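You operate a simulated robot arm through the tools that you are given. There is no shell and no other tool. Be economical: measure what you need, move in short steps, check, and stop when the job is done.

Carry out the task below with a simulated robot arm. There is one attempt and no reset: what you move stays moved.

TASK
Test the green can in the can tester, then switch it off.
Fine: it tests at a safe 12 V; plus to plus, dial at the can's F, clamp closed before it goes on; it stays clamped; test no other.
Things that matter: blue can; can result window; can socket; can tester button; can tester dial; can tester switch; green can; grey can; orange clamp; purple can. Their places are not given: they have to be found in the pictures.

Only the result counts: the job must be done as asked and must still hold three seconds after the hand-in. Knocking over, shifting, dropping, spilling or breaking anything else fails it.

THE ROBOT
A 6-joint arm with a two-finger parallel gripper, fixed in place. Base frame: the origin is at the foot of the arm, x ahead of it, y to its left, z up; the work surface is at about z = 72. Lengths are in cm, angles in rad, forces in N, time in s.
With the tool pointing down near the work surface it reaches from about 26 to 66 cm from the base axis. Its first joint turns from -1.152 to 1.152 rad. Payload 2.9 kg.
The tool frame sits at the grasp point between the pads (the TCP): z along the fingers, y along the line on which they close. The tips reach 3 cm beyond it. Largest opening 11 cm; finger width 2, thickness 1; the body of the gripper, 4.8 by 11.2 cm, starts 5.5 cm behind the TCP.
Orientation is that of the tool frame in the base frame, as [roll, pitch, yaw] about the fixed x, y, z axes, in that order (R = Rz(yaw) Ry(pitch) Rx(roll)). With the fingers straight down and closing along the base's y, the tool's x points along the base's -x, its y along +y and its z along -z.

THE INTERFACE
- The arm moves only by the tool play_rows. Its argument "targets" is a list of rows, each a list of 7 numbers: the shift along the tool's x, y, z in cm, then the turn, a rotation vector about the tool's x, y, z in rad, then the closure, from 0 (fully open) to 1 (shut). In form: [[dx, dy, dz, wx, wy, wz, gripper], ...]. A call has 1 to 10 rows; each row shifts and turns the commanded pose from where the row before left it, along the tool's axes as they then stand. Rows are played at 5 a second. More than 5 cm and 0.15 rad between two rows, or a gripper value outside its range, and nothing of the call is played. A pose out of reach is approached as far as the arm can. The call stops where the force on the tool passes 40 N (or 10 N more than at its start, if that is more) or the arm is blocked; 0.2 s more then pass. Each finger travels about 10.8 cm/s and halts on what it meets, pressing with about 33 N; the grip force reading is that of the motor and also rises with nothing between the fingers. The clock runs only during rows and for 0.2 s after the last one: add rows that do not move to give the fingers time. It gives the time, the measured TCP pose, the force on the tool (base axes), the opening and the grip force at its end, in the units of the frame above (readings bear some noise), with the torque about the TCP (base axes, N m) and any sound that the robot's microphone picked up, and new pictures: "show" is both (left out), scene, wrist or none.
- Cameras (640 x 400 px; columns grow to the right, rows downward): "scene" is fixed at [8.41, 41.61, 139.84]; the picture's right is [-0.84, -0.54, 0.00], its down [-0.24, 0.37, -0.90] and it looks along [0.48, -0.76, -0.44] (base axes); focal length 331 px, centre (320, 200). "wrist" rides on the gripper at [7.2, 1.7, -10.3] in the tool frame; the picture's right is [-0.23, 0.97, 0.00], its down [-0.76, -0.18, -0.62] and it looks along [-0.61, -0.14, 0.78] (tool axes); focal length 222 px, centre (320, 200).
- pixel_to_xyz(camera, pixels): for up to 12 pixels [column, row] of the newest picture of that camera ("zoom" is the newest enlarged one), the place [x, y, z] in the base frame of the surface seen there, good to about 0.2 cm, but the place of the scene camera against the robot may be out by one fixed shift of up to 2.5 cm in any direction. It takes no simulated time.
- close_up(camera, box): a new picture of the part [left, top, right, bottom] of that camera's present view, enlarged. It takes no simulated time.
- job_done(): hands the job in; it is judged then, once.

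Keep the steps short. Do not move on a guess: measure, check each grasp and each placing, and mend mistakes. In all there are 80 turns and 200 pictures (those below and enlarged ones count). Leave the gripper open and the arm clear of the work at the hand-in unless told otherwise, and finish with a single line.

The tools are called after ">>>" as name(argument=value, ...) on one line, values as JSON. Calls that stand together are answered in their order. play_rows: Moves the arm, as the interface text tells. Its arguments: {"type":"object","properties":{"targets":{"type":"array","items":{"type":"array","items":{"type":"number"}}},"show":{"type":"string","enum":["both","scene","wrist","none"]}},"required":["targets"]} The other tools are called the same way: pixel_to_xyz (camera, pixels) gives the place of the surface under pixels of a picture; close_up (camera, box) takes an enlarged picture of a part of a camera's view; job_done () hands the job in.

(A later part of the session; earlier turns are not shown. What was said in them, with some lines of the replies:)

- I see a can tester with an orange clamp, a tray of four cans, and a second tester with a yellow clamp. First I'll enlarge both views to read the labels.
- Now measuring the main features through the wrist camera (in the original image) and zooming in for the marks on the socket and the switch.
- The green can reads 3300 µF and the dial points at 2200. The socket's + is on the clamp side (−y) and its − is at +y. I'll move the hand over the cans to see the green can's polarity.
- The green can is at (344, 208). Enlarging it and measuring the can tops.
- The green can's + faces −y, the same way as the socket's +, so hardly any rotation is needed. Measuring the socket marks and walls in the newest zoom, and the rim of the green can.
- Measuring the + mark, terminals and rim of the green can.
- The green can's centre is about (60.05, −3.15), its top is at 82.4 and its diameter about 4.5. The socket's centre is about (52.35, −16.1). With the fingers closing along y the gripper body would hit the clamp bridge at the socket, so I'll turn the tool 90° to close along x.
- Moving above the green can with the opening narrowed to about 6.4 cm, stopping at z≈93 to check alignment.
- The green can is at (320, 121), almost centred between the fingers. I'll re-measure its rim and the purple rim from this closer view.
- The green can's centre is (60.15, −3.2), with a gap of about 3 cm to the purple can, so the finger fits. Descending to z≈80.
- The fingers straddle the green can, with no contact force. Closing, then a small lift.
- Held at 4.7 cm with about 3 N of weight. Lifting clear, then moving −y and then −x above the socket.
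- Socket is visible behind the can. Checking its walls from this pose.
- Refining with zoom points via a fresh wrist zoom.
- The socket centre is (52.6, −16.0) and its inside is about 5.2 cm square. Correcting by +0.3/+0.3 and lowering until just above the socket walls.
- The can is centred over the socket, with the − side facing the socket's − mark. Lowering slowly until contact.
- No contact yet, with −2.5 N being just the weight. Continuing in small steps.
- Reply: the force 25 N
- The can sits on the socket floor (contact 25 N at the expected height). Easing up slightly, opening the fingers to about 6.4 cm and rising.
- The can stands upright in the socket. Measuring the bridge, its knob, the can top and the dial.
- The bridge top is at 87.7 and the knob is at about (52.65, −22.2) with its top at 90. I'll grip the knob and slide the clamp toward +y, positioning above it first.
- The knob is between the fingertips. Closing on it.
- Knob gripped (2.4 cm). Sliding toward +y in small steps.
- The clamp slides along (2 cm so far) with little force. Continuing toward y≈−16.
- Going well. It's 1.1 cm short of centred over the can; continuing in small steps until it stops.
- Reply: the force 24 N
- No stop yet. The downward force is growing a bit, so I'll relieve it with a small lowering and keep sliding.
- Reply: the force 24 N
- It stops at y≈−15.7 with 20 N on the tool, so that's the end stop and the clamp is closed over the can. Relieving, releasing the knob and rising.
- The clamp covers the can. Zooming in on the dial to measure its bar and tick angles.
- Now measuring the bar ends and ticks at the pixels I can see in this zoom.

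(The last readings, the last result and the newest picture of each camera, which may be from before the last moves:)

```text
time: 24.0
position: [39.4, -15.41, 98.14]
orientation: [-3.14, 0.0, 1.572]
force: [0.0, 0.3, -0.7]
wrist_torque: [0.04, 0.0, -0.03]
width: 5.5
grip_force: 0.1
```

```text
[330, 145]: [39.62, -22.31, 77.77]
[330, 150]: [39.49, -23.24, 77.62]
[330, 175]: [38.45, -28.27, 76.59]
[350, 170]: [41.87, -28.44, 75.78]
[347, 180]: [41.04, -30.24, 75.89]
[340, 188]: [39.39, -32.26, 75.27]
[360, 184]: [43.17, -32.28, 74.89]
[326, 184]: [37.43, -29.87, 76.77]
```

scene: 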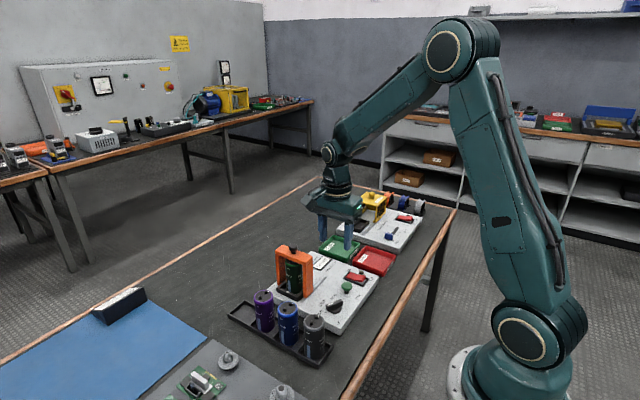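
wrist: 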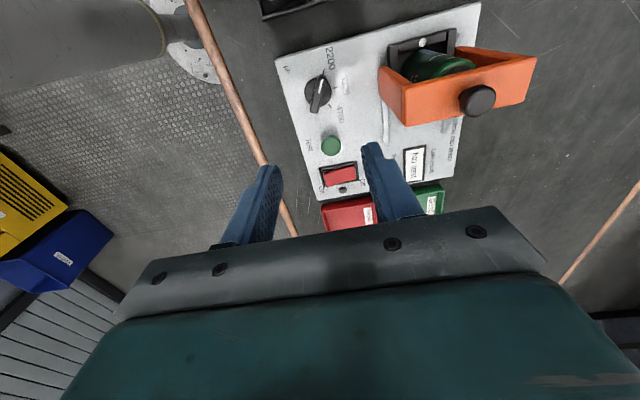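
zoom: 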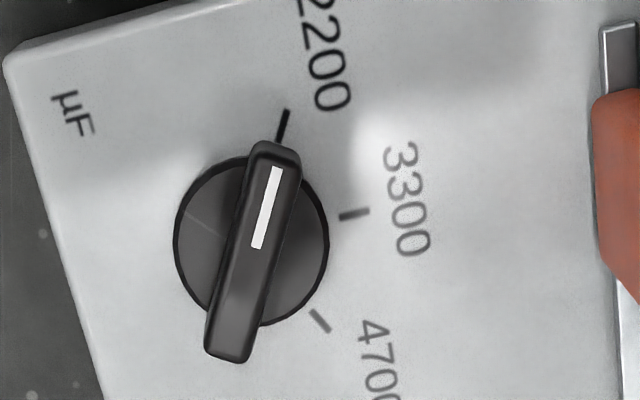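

The dial centre is (39.35, −15.35) and its bar lies at about 61° from +x, on the 2200 tick. The 3300 tick is at about 0°, so the dial must turn −60° about base z. I'll turn the tool by +150° (base) so the fingers straddle the bar and the later turn keeps the camera away from the clamp.

>>> play_rows(targets=[[0, 0, 0, 0, 0, -0.15, 0.6], [0, 0, 0, 0, 0, -0.15, 0.6], [0, 0, 0, 0, 0, -0.15, 0.6], [0, 0, 0, 0, 0, -0.15, 0.6], [0, 0, 0, 0, 0, -0.15, 0.6], [0, 0, 0, 0, 0, -0.15, 0.6], [0, 0, 0, 0, 0, -0.15, 0.6], [0, 0, 0, 0, 0, -0.15, 0.6], [0, 0, 0, 0, 0, -0.15, 0.6], [0, 0, 0, 0, 0, -0.15, 0.6]], show="none")

>>> play_rows(targets=[[0, 0, 0, 0, 0, -0.15, 0.6], [0, 0, 0, 0, 0, -0.15, 0.6], [0, 0, 0, 0, 0, -0.15, 0.6], [0, 0, 0, 0, 0, -0.15, 0.6], [0, 0, 0, 0, 0, -0.15, 0.6], [0, 0, 0, 0, 0, -0.15, 0.6], [0, 0, 0, 0, 0, -0.15, 0.6], [0, 0, 0, 0, 0, -0.08, 0.6], [0, 0, 0, 0, 0, 0, 0.6]], show="wrist")

```text
time: 26.2
position: [39.6, -15.65, 98.05]
orientation: [3.141, 0.002, 3.074]
force: [0.7, 0.3, -0.1]
wrist_torque: [0.0, 0.01, -0.02]
width: 4.41
grip_force: 0.1
```

```text
time: 28.2
position: [39.51, -15.46, 98.12]
orientation: [-3.14, 0.001, -2.083]
force: [0.1, 0.1, 0.3]
wrist_torque: [0.01, 0.0, 0.02]
width: 4.41
grip_force: 0.1
```

wrist: 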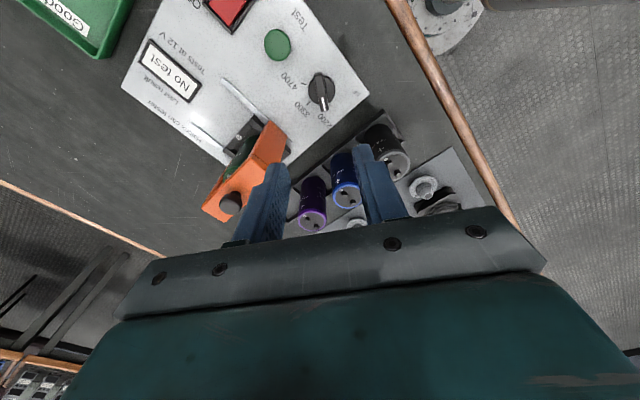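

Yaw is right. Descending to z≈82 over the dial to check alignment.

>>> play_rows(targets=[[-0.03, 0.19, 4, 0, 0, 0, 0.6], [0, 0, 4, 0, 0, 0, 0.6], [0, 0, 4, 0, 0, 0, 0.6], [0, 0, 4, 0, 0, 0, 0.6], [0, 0, 0, 0, 0, 0, 0.6]], show="both")

>>> close_up(camera="scene", box=[290, 250, 390, 330])

```text
time: 29.4
position: [39.48, -15.48, 82.14]
orientation: [3.141, 0.001, -2.084]
force: [0.9, 0.0, 0.3]
wrist_torque: [-0.04, 0.0, 0.0]
width: 4.4
grip_force: 0.1
```

scene: 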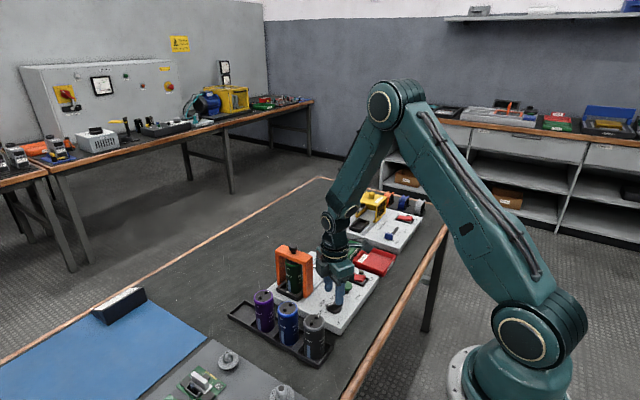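
wrist: 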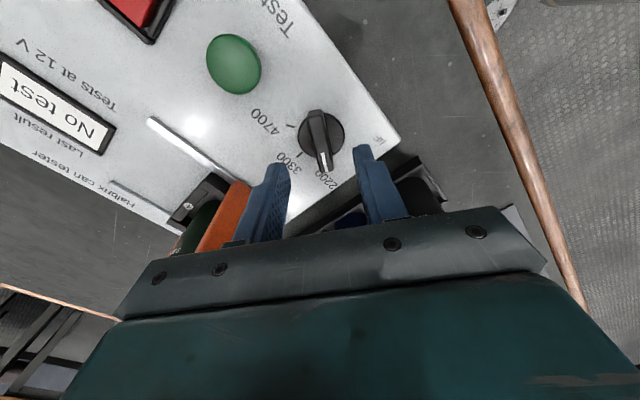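

```text
5.00 times, centred on (340, 290) of scene
```

zoom: 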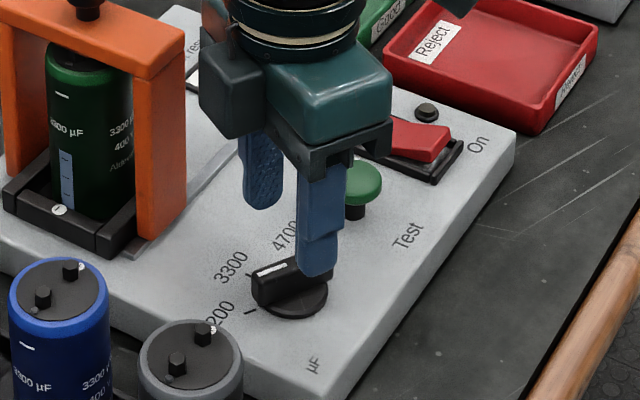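

Before lowering I want to check the dark box near the clamp for clearance, and the bar's position.

>>> close_up(camera="scene", box=[270, 195, 390, 310])

>>> close_up(camera="wrist", box=[270, 95, 370, 185])

>>> pixel_to_xyz(camera="zoom", pixels=[[300, 100], [340, 320], [330, 290], [315, 190], [150, 180], [135, 195], [255, 250], [175, 270]])

```text
3.48 times, centred on (330, 252) of scene
```

zoom: 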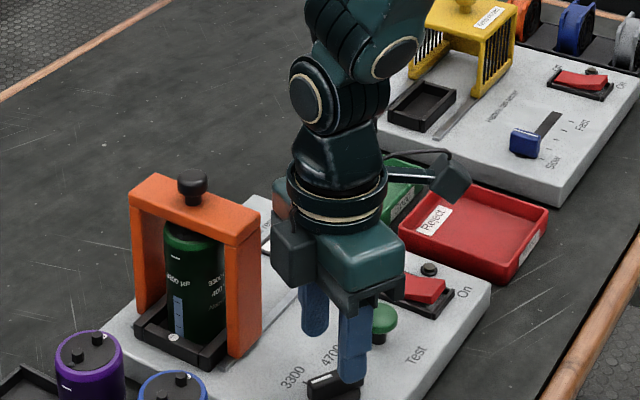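

```text
4.44 times, centred on (320, 140) of wrist
```

zoom: 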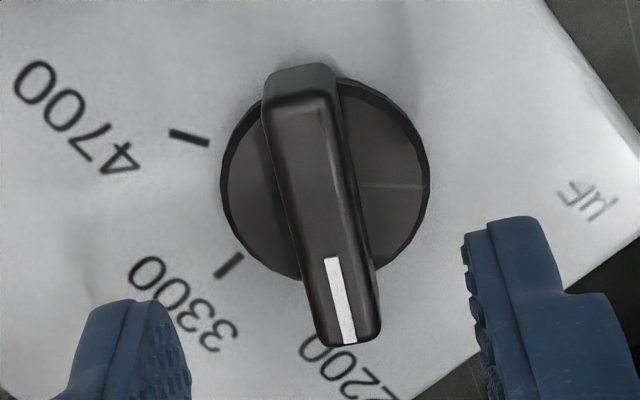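

```text
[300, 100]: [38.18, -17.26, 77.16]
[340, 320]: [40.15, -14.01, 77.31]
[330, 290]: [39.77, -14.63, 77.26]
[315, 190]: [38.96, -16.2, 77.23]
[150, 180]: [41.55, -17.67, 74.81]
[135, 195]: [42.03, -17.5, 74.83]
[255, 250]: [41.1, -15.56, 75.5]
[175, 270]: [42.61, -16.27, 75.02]
```

The box is a housing on the back of the gripper (facing the clamp). Measuring its extent and the bridge in the scene picture.

>>> close_up(camera="scene", box=[270, 195, 390, 310])

>>> pixel_to_xyz(camera="zoom", pixels=[[275, 225], [275, 270], [312, 235], [312, 285], [258, 230], [240, 235], [232, 350], [190, 175], [340, 375], [355, 378], [322, 230], [350, 285]])

```text
3.48 times, centred on (330, 252) of scene
```

zoom: 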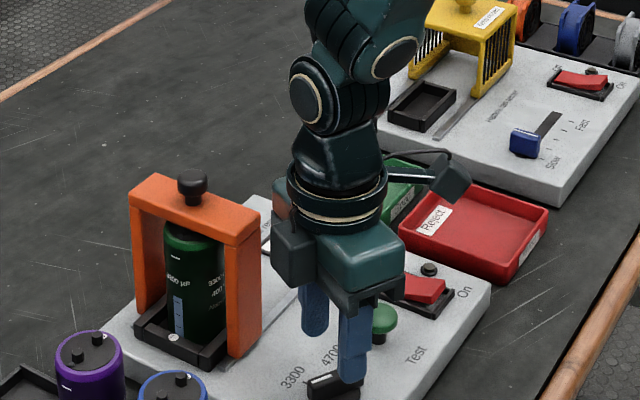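

```text
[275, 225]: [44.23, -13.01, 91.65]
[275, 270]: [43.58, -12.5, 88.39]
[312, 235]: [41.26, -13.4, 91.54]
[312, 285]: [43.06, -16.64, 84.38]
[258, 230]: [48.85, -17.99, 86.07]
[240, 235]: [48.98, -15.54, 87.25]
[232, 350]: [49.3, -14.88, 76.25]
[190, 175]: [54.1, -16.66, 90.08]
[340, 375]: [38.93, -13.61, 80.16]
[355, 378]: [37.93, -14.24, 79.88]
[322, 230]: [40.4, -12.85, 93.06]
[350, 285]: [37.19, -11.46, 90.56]
```

The box reaches only about 4.8 cm from the tool axis, so it stays clear of the clamp (bridge at x≥47) through the turn. Lowering onto the dial bar.

>>> play_rows(targets=[[0.05, 0.2, 1.2, 0, 0, 0, 0.6], [0, 0, 1.2, 0, 0, 0, 0.6], [0, 0, 0.6, 0, 0, 0, 0.6], [0, 0, 0, 0, 0, 0, 0.6]], show="wrist")

```text
time: 30.4
position: [39.2, -15.32, 79.19]
orientation: [3.142, 0.0, -2.086]
force: [-0.3, -0.5, -0.5]
wrist_torque: [0.0, -0.01, -0.01]
width: 4.44
grip_force: 0.1
```

wrist: 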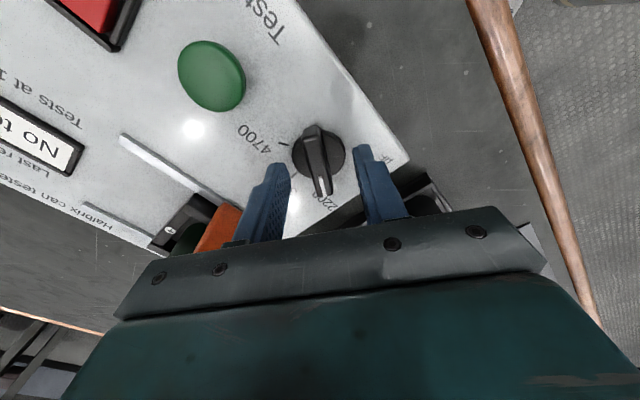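

The fingers straddle the bar. Closing.

>>> play_rows(targets=[[0, 0, 0.2, 0, 0, 0, 0.7], [0, 0, 0, 0, 0, 0, 0.85], [0, 0, 0, 0, 0, 0, 0.95], [0, 0, 0, 0, 0, 0, 0.95], [0, 0, 0, 0, 0, 0, 0.95]], show="wrist")

```text
time: 31.6
position: [39.2, -15.39, 78.92]
orientation: [-3.14, -0.001, -2.085]
force: [4.4, -0.8, -2.4]
wrist_torque: [-0.05, 0.04, -0.62]
width: 1.18
grip_force: 44.7
```

wrist: 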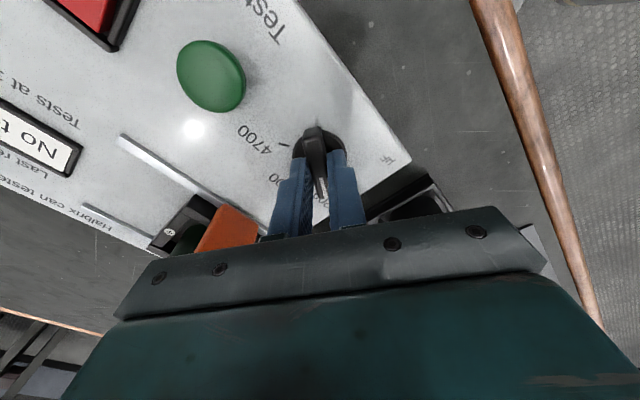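

Bar gripped (1.2 cm). Turning half the way first.

>>> play_rows(targets=[[0, 0, 0, 0, 0, 0.13, 0.95], [0, 0, 0, 0, 0, 0.13, 0.95], [0, 0, 0, 0, 0, 0.13, 0.95], [0, 0, 0, 0, 0, 0.13, 0.95], [0, 0, 0, 0, 0, 0, 0.95]], show="wrist")

```text
time: 32.8
position: [39.33, -15.43, 78.88]
orientation: [-3.137, 0.0, -2.606]
force: [16.7, -8.0, -7.8]
wrist_torque: [-0.67, 0.67, 0.02]
width: 1.19
grip_force: 45.1
```

wrist: 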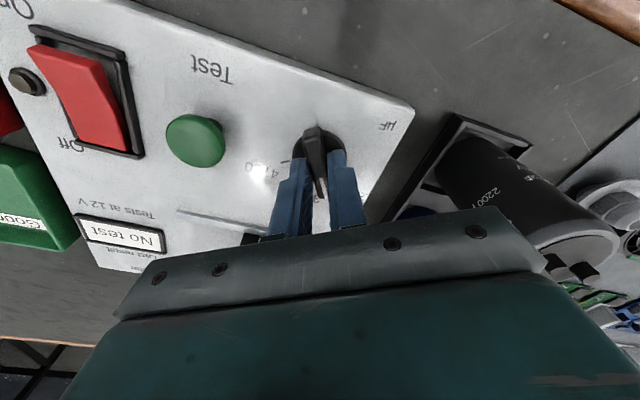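

The dial turns with the hand. Relieving the side force and finishing the turn to −60° (yaw → π).

>>> play_rows(targets=[[-0.06, -0.09, -0.05, 0, 0, 0.13, 0.95], [0, 0, 0, 0, 0, 0.13, 0.95], [0, 0, 0, 0, 0, 0.13, 0.95], [0, 0, 0, 0, 0, 0.13, 0.95], [0, 0, 0, 0, 0, 0.01, 0.95], [0, 0, 0, 0, 0, 0, 0.95]], show="wrist")

```text
time: 34.4
position: [39.3, -15.46, 78.9]
orientation: [-3.139, 0.003, -3.136]
force: [4.5, -2.9, -7.2]
wrist_torque: [0.03, 0.39, 0.03]
width: 1.17
grip_force: 44.9
stopped in row 6: the force on the tool passed its limit at 40 N (the readings are from after the stop); the commanded pose is now the measured one
```

wrist: 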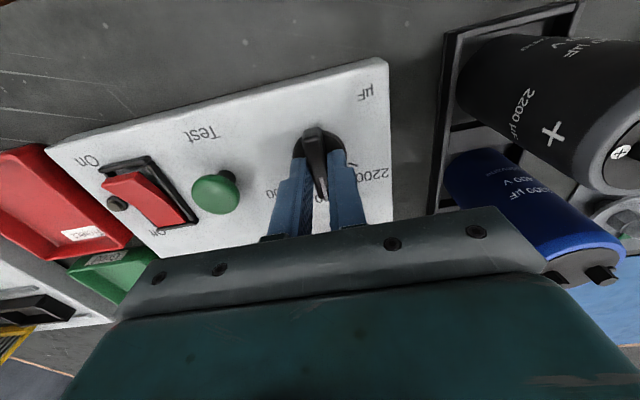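

The yaw is now −3.136, as wanted. Releasing and rising to check the dial.

>>> play_rows(targets=[[0, 0, 0, 0, 0, 0, 0.8], [0, 0, 0, 0, 0, 0, 0.6], [0, 0, 0, 0, 0, 0, 0.6], [0, 0, -3, 0, 0, 0, 0.6], [0, 0, -4, 0, 0, 0, 0.6], [2, 0, -4, 0, 0, 0, 0.6], [2, 0, -3, 0, 0, 0, 0.6], [0, 0, 0, 0, 0, 0, 0.6]], show="both")

>>> close_up(camera="wrist", box=[200, 60, 400, 220])

>>> close_up(camera="scene", box=[225, 240, 385, 370])

```text
time: 36.2
position: [35.19, -15.37, 92.95]
orientation: [-3.141, 0.001, -3.136]
force: [-0.2, 0.5, 0.1]
wrist_torque: [0.01, 0.02, 0.0]
width: 4.42
grip_force: 0.0
```

scene: 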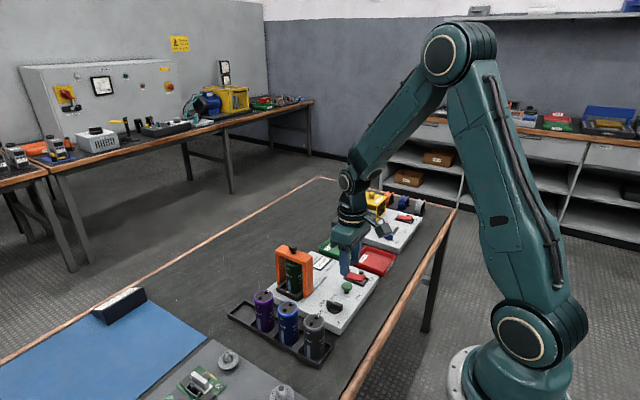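
wrist: 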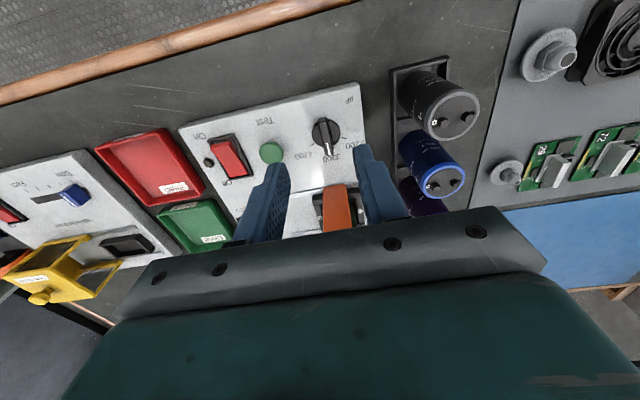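

```text
2.50 times, centred on (300, 140) of wrist
```

zoom: 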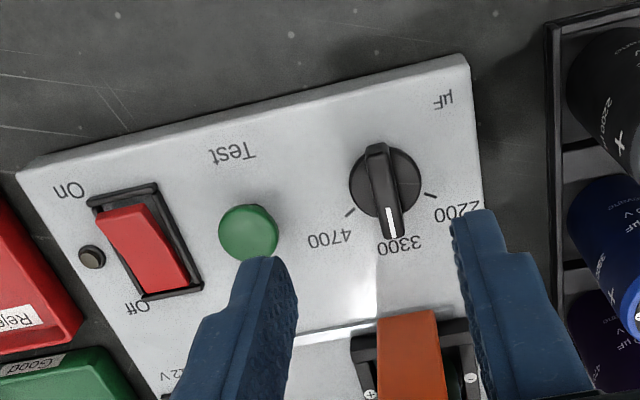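

```text
3.08 times, centred on (305, 305) of scene
```

zoom: 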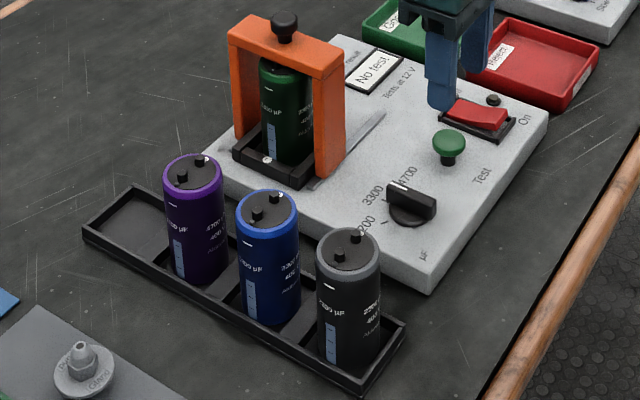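

The dial points to 3300. Measuring the bar line and the switch and button places.

>>> close_up(camera="wrist", box=[220, 90, 370, 200])

>>> pixel_to_xyz(camera="wrist", pixels=[[326, 120], [332, 152], [329, 135], [235, 147], [242, 170], [232, 158], [222, 144], [271, 152], [238, 178], [230, 134]])

```text
3.64 times, centred on (295, 145) of wrist
```

zoom: 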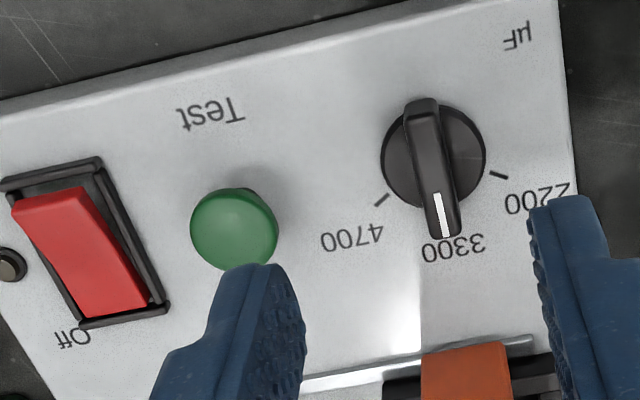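

```text
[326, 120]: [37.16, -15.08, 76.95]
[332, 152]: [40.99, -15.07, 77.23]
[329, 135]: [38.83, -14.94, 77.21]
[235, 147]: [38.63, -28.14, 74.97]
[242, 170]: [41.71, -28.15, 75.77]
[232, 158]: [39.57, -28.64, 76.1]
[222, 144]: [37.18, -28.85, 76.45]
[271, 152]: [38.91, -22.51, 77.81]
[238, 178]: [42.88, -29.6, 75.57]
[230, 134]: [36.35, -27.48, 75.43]
```

The dial bar lies exactly along x, on 3300. Measuring the rocker precisely in the zoom.

>>> pixel_to_xyz(camera="zoom", pixels=[[50, 205], [60, 220], [75, 245], [95, 275], [115, 300], [20, 210], [80, 192], [140, 295], [85, 312], [235, 230], [10, 265]])

```text
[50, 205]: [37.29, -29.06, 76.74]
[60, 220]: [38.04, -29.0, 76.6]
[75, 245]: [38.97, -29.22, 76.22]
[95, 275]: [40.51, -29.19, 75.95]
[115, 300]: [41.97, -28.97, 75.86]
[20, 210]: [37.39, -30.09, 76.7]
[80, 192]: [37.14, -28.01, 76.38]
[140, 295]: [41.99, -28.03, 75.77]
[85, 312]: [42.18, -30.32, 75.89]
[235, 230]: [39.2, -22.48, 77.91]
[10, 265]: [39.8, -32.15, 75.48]
```

Rocker centre y≈−29.1: the On end at x≈37.3 is raised (76.8) and the Off end at x≈42 is pressed (75.8), so it's off. Closing the fingers and moving above the On end.

>>> play_rows(targets=[[0, -4.5, 0, 0, 0, 0, 0.9], [0, -4.5, 0, 0, 0, 0, 1], [-2.6, -4.2, 0, 0, 0, 0, 1], [0, -0.5, 4, 0, 0, 0, 1], [0, 0, 4, 0, 0, 0, 1], [0, 0, 2.5, 0, 0, 0, 1], [0, 0, 0, 0, 0, 0, 1]], show="both")

>>> close_up(camera="scene", box=[310, 240, 400, 310])

```text
time: 37.8
position: [38.04, -29.22, 82.42]
orientation: [-3.136, 0.004, -3.135]
force: [-0.7, 0.1, -0.2]
wrist_torque: [-0.01, 0.03, 0.0]
width: 0.02
grip_force: 32.8
```

scene: 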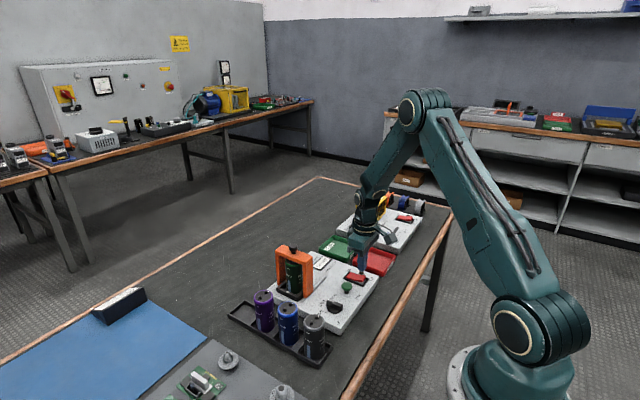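
wrist: 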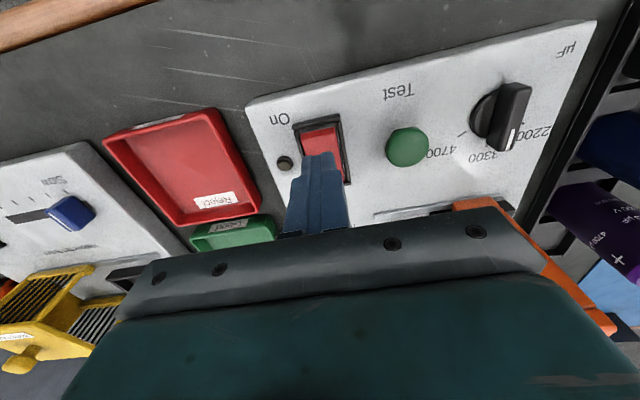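

```text
5.71 times, centred on (355, 275) of scene
```

zoom: 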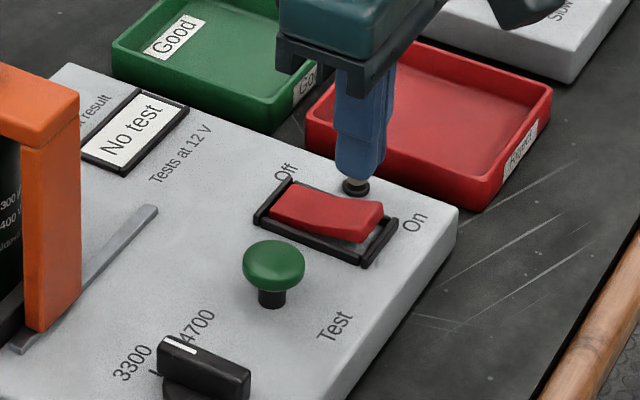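

Fingertips are above the On end. Pressing down in small steps.

>>> play_rows(targets=[[0.3, 0.1, 1.5, 0, 0, 0, 1], [0, 0, 0.7, 0, 0, 0, 1], [0, 0, 0.4, 0, 0, 0, 1], [0, 0, 0.4, 0, 0, 0, 1], [0, 0, 0.4, 0, 0, 0, 1], [0, 0, 0.3, 0, 0, 0, 1]], show="none")

>>> play_rows(targets=[[0, 0, -2, 0, 0, 0, 1], [0, 0, -3, 0, 0, 0, 1], [1, 0, -4, 0, 0, 0, 1], [0, 0, 0, 0, 0, 0, 1]], show="both")

>>> close_up(camera="wrist", box=[240, 80, 480, 240])

>>> close_up(camera="scene", box=[310, 240, 400, 310])

```text
time: 39.4
position: [37.7, -29.08, 79.08]
orientation: [-3.139, 0.002, -3.138]
force: [-4.6, 2.0, 6.0]
wrist_torque: [0.07, 0.06, 0.05]
width: 0.0
grip_force: 33.1
heard: click
stopped in row 6: the force on the tool passed its limit at 42 N (the readings are from after the stop); the commanded pose is now the measured one
```

```text
time: 40.4
position: [36.55, -28.86, 88.0]
orientation: [-3.138, 0.002, -3.135]
force: [1.0, 0.4, 1.0]
wrist_torque: [-0.02, 0.02, 0.03]
width: 0.02
grip_force: 32.9
```

scene: 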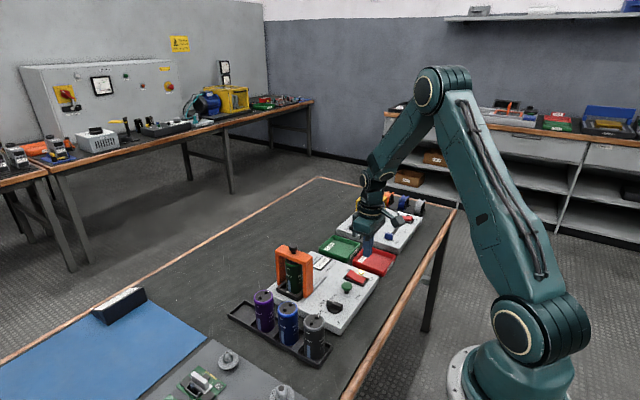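
wrist: 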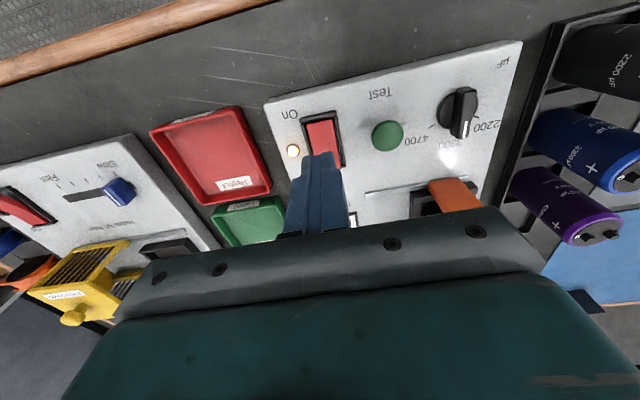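

```text
2.50 times, centred on (360, 160) of wrist
```

zoom: 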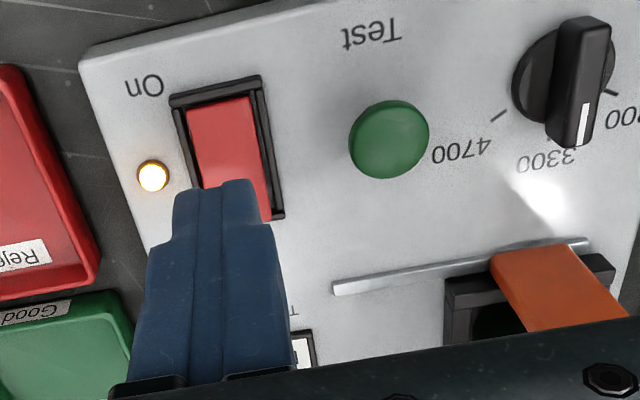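

```text
5.71 times, centred on (355, 275) of scene
```

zoom: 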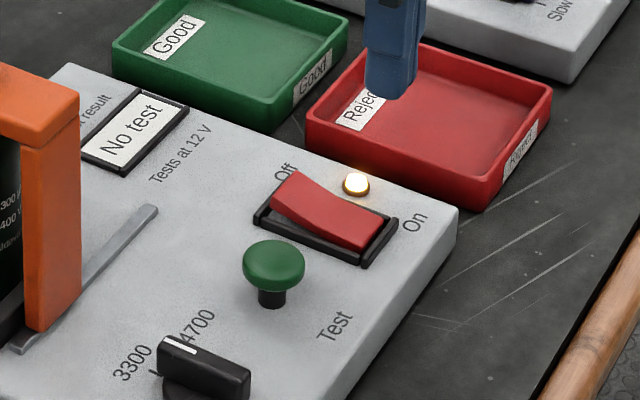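

A click was heard and the lamp is lit, so it's on. Moving over the Test button (39.15, −22.5; top 77.9) and pressing slowly.

>>> play_rows(targets=[[-1.3, 3.2, 0, 0, 0, 0, 1], [-1.3, 3.16, 0, 0, 0, 0, 1], [0, 0, 3.5, 0, 0, 0, 1], [0, 0, 3, 0, 0, 0, 1], [0, 0, 0, 0, 0, 0, 1]], show="wrist")

>>> play_rows(targets=[[0, 0, 0.4, 0, 0, 0, 1], [0, 0, 0.3, 0, 0, 0, 1], [0, 0, 0.2, 0, 0, 0, 1], [0, 0, 0.2, 0, 0, 0, 1]], show="scene")

>>> close_up(camera="scene", box=[300, 240, 390, 310])

```text
time: 41.6
position: [39.39, -22.83, 81.51]
orientation: [-3.137, 0.003, -3.136]
force: [-0.5, 0.2, 0.1]
wrist_torque: [0.01, 0.04, -0.01]
width: 0.0
grip_force: 32.8
```

wrist: 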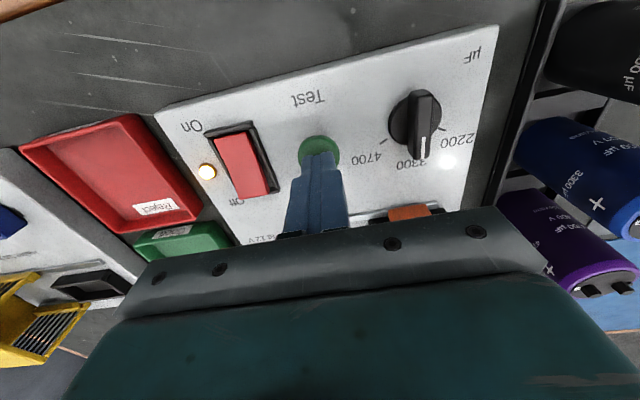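

```text
time: 42.6
position: [39.3, -22.73, 80.34]
orientation: [-3.138, 0.004, -3.138]
force: [0.3, 0.6, 0.8]
wrist_torque: [0.02, 0.04, -0.02]
width: 0.01
grip_force: 32.8
```

scene: 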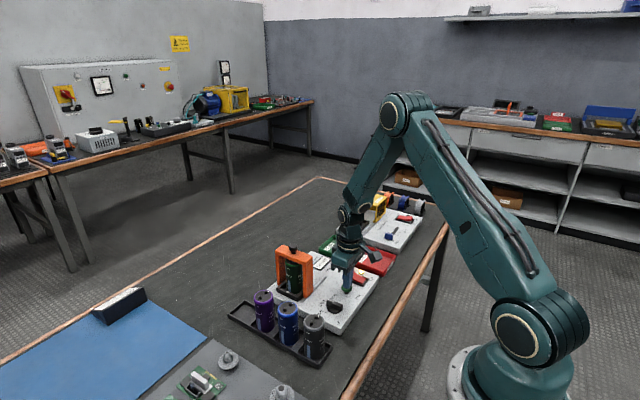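

```text
5.71 times, centred on (345, 275) of scene
```

zoom: 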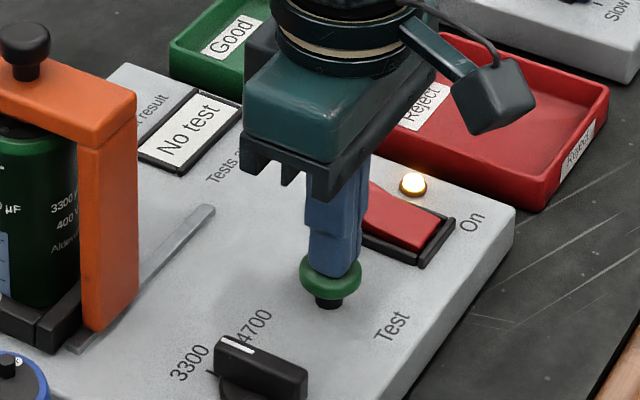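

The button gives way softly but there's no click yet. Continuing.

>>> play_rows(targets=[[0, 0, 0.2, 0, 0, 0, 1], [0, 0, 0.2, 0, 0, 0, 1], [0, 0, 0.2, 0, 0, 0, 1], [0, 0, 0, 0, 0, 0, 1]], show="scene")

>>> close_up(camera="scene", box=[300, 240, 390, 310])

```text
time: 43.6
position: [39.38, -22.75, 79.77]
orientation: [-3.137, 0.005, -3.137]
force: [-0.5, 1.8, 2.4]
wrist_torque: [0.05, 0.03, 0.01]
width: 0.0
grip_force: 33.1
heard: click
```

scene: 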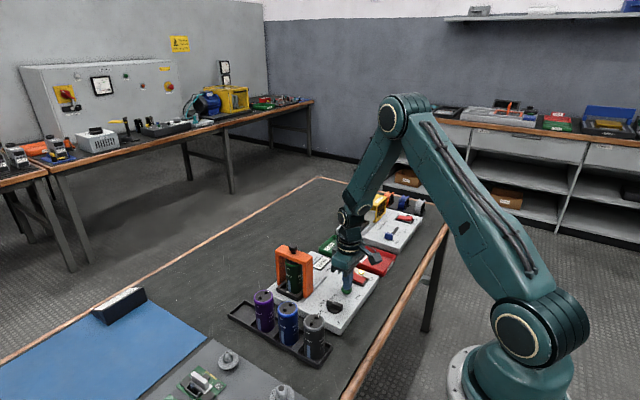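

```text
5.71 times, centred on (345, 275) of scene
```

zoom: 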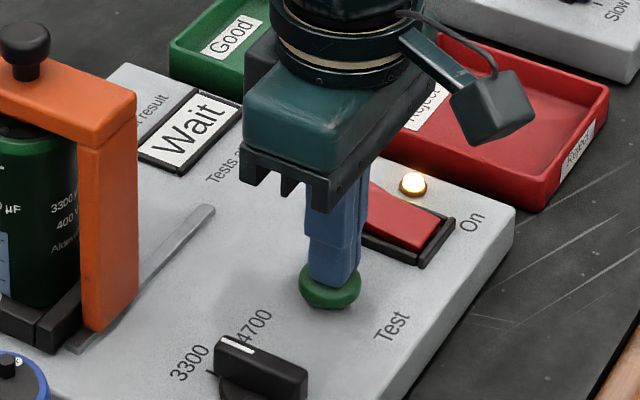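

The button clicked and the window shows "Wait". Releasing the button and waiting for the result.

>>> play_rows(targets=[[0, 0, -2, 0, 0, 0, 1], [0, 0, -4, 0, 0, 0, 1], [0, 0, -3, 0, 0, 0, 1], [0, 0, 0, 0, 0, 0, 1], [0, 0, 0, 0, 0, 0, 1], [0, 0, 0, 0, 0, 0, 1], [0, 0, 0, 0, 0, 0, 1], [0, 0, 0, 0, 0, 0, 1], [0, 0, 0, 0, 0, 0, 1], [0, 0, 0, 0, 0, 0, 1]], show="scene")

>>> close_up(camera="scene", box=[290, 235, 390, 310])

```text
time: 45.8
position: [39.21, -22.68, 88.76]
orientation: [-3.137, 0.004, -3.136]
force: [-0.7, 0.2, 0.3]
wrist_torque: [0.0, -0.01, -0.02]
width: 0.02
grip_force: 32.5
```

scene: 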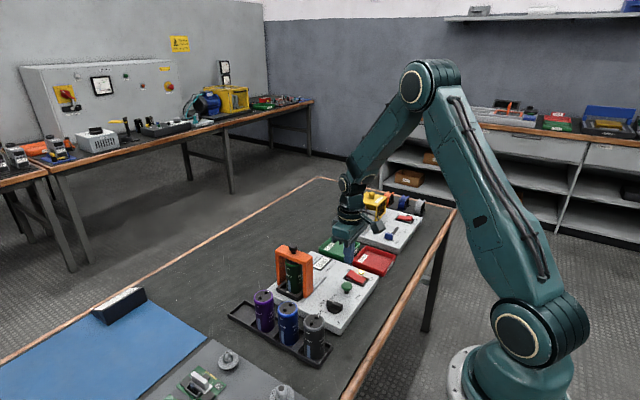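

```text
5.33 times, centred on (340, 272) of scene
```

zoom: 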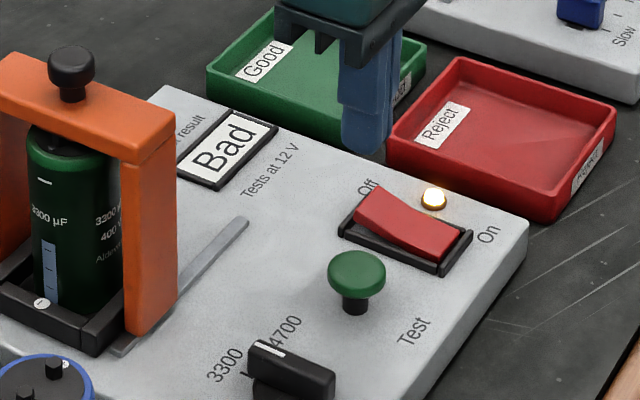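

The result shows "Bad", so the test is complete with polarity, dial and clamp verified. It stays clamped. Now moving over the Off end (41.5, −29.1) and pressing.

>>> play_rows(targets=[[-1.2, -3.2, 0, 0, 0, 0, 1], [-1.1, -3.25, 0, 0, 0, 0, 1], [0, 0, 3.5, 0, 0, 0, 1], [0, 0, 3, 0, 0, 0, 1], [0, 0, 0, 0, 0, 0, 1]], show="none")

>>> close_up(camera="scene", box=[300, 240, 400, 315])

```text
time: 47.0
position: [41.72, -29.21, 82.31]
orientation: [-3.138, 0.004, -3.135]
force: [0.1, -0.6, -0.2]
wrist_torque: [0.02, 0.02, -0.04]
width: 0.03
grip_force: 33.1
```

```text
5.33 times, centred on (350, 278) of scene
```

zoom: 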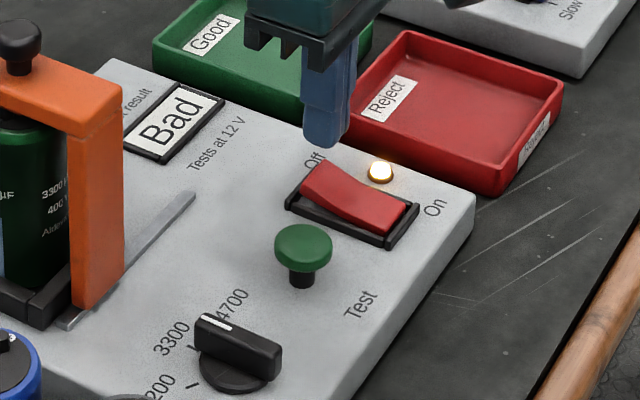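

Pressing the Off end in small steps, then rising and looking.

>>> play_rows(targets=[[0.15, 0.1, 1.5, 0, 0, 0, 1], [0, 0, 0.6, 0, 0, 0, 1], [0, 0, 0.4, 0, 0, 0, 1], [0, 0, 0.4, 0, 0, 0, 1], [0, 0, 0.3, 0, 0, 0, 1], [0, 0, 0.2, 0, 0, 0, 1]], show="none")

>>> play_rows(targets=[[0, 0, -2, 0, 0, 0, 1], [0, 0, -4, 0, 0, 0, 1], [0, 0, -4, 0, 0, 0, 1], [3, 0, -4, 0, 0, 0, 0.5], [3, 0, -3, 0, 0, 0, 0], [0, 0, 0, 0, 0, 0, 0], [0, 0, 0, 0, 0, 0, 0]], show="both")

>>> close_up(camera="scene", box=[220, 230, 400, 370])

>>> close_up(camera="scene", box=[265, 235, 385, 325])

```text
time: 48.4
position: [41.5, -29.01, 79.12]
orientation: [-3.137, 0.007, -3.134]
force: [-1.3, 5.4, 29.0]
wrist_torque: [0.19, 0.31, -0.06]
width: 0.01
grip_force: 33.3
heard: click
```

```text
time: 50.0
position: [35.54, -29.1, 95.95]
orientation: [-3.138, 0.003, -3.136]
force: [-0.4, 0.3, -1.0]
wrist_torque: [0.0, 0.01, 0.0]
width: 11.02
grip_force: 0.1
```

scene: 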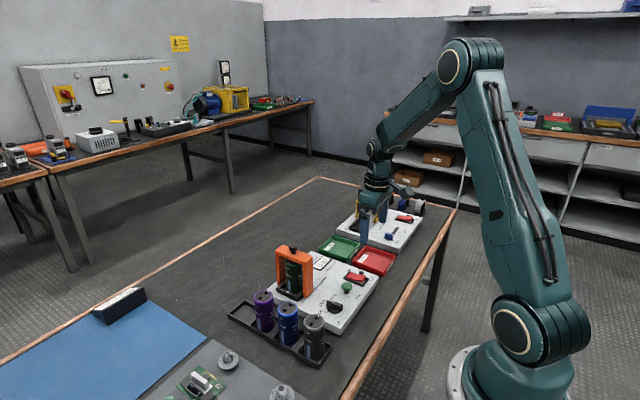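
wrist: 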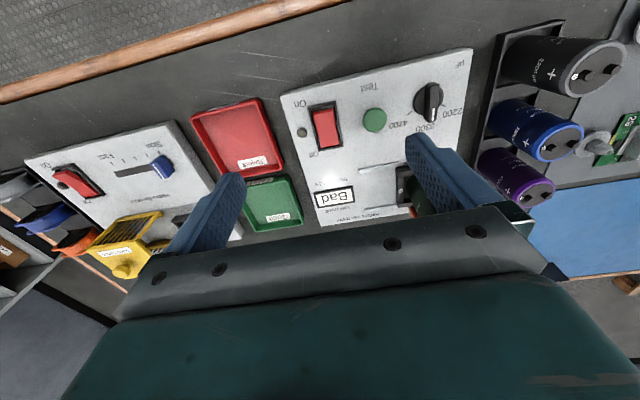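

```text
2.86 times, centred on (310, 300) of scene
```

zoom: 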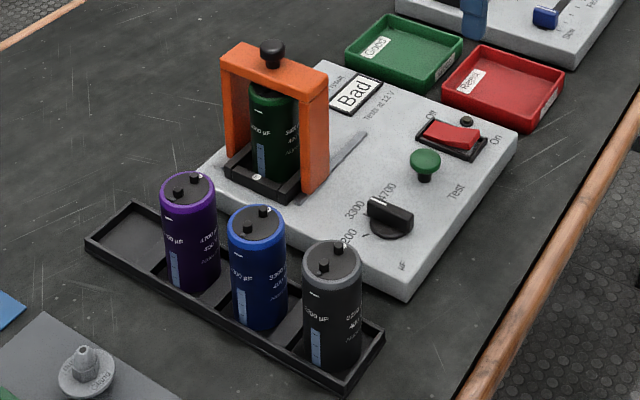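

```text
4.44 times, centred on (325, 280) of scene
```

zoom: 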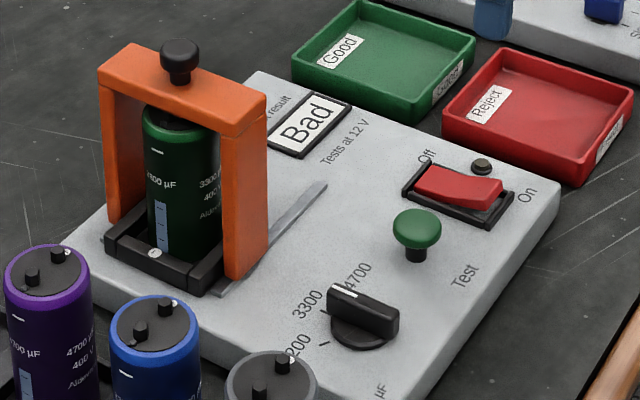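

The switch clicked off and the lamp is out. The window shows "Bad", the green can is still clamped, the other cans haven't moved, the gripper is open and the arm is clear. Handing in.

>>> job_done()

```text
The job is handed in.
```

The green can was tested at 12 V with the dial at 3300 µF, plus to plus and clamped; the tester read "Bad", it is now switched off, and the can is still clamped.
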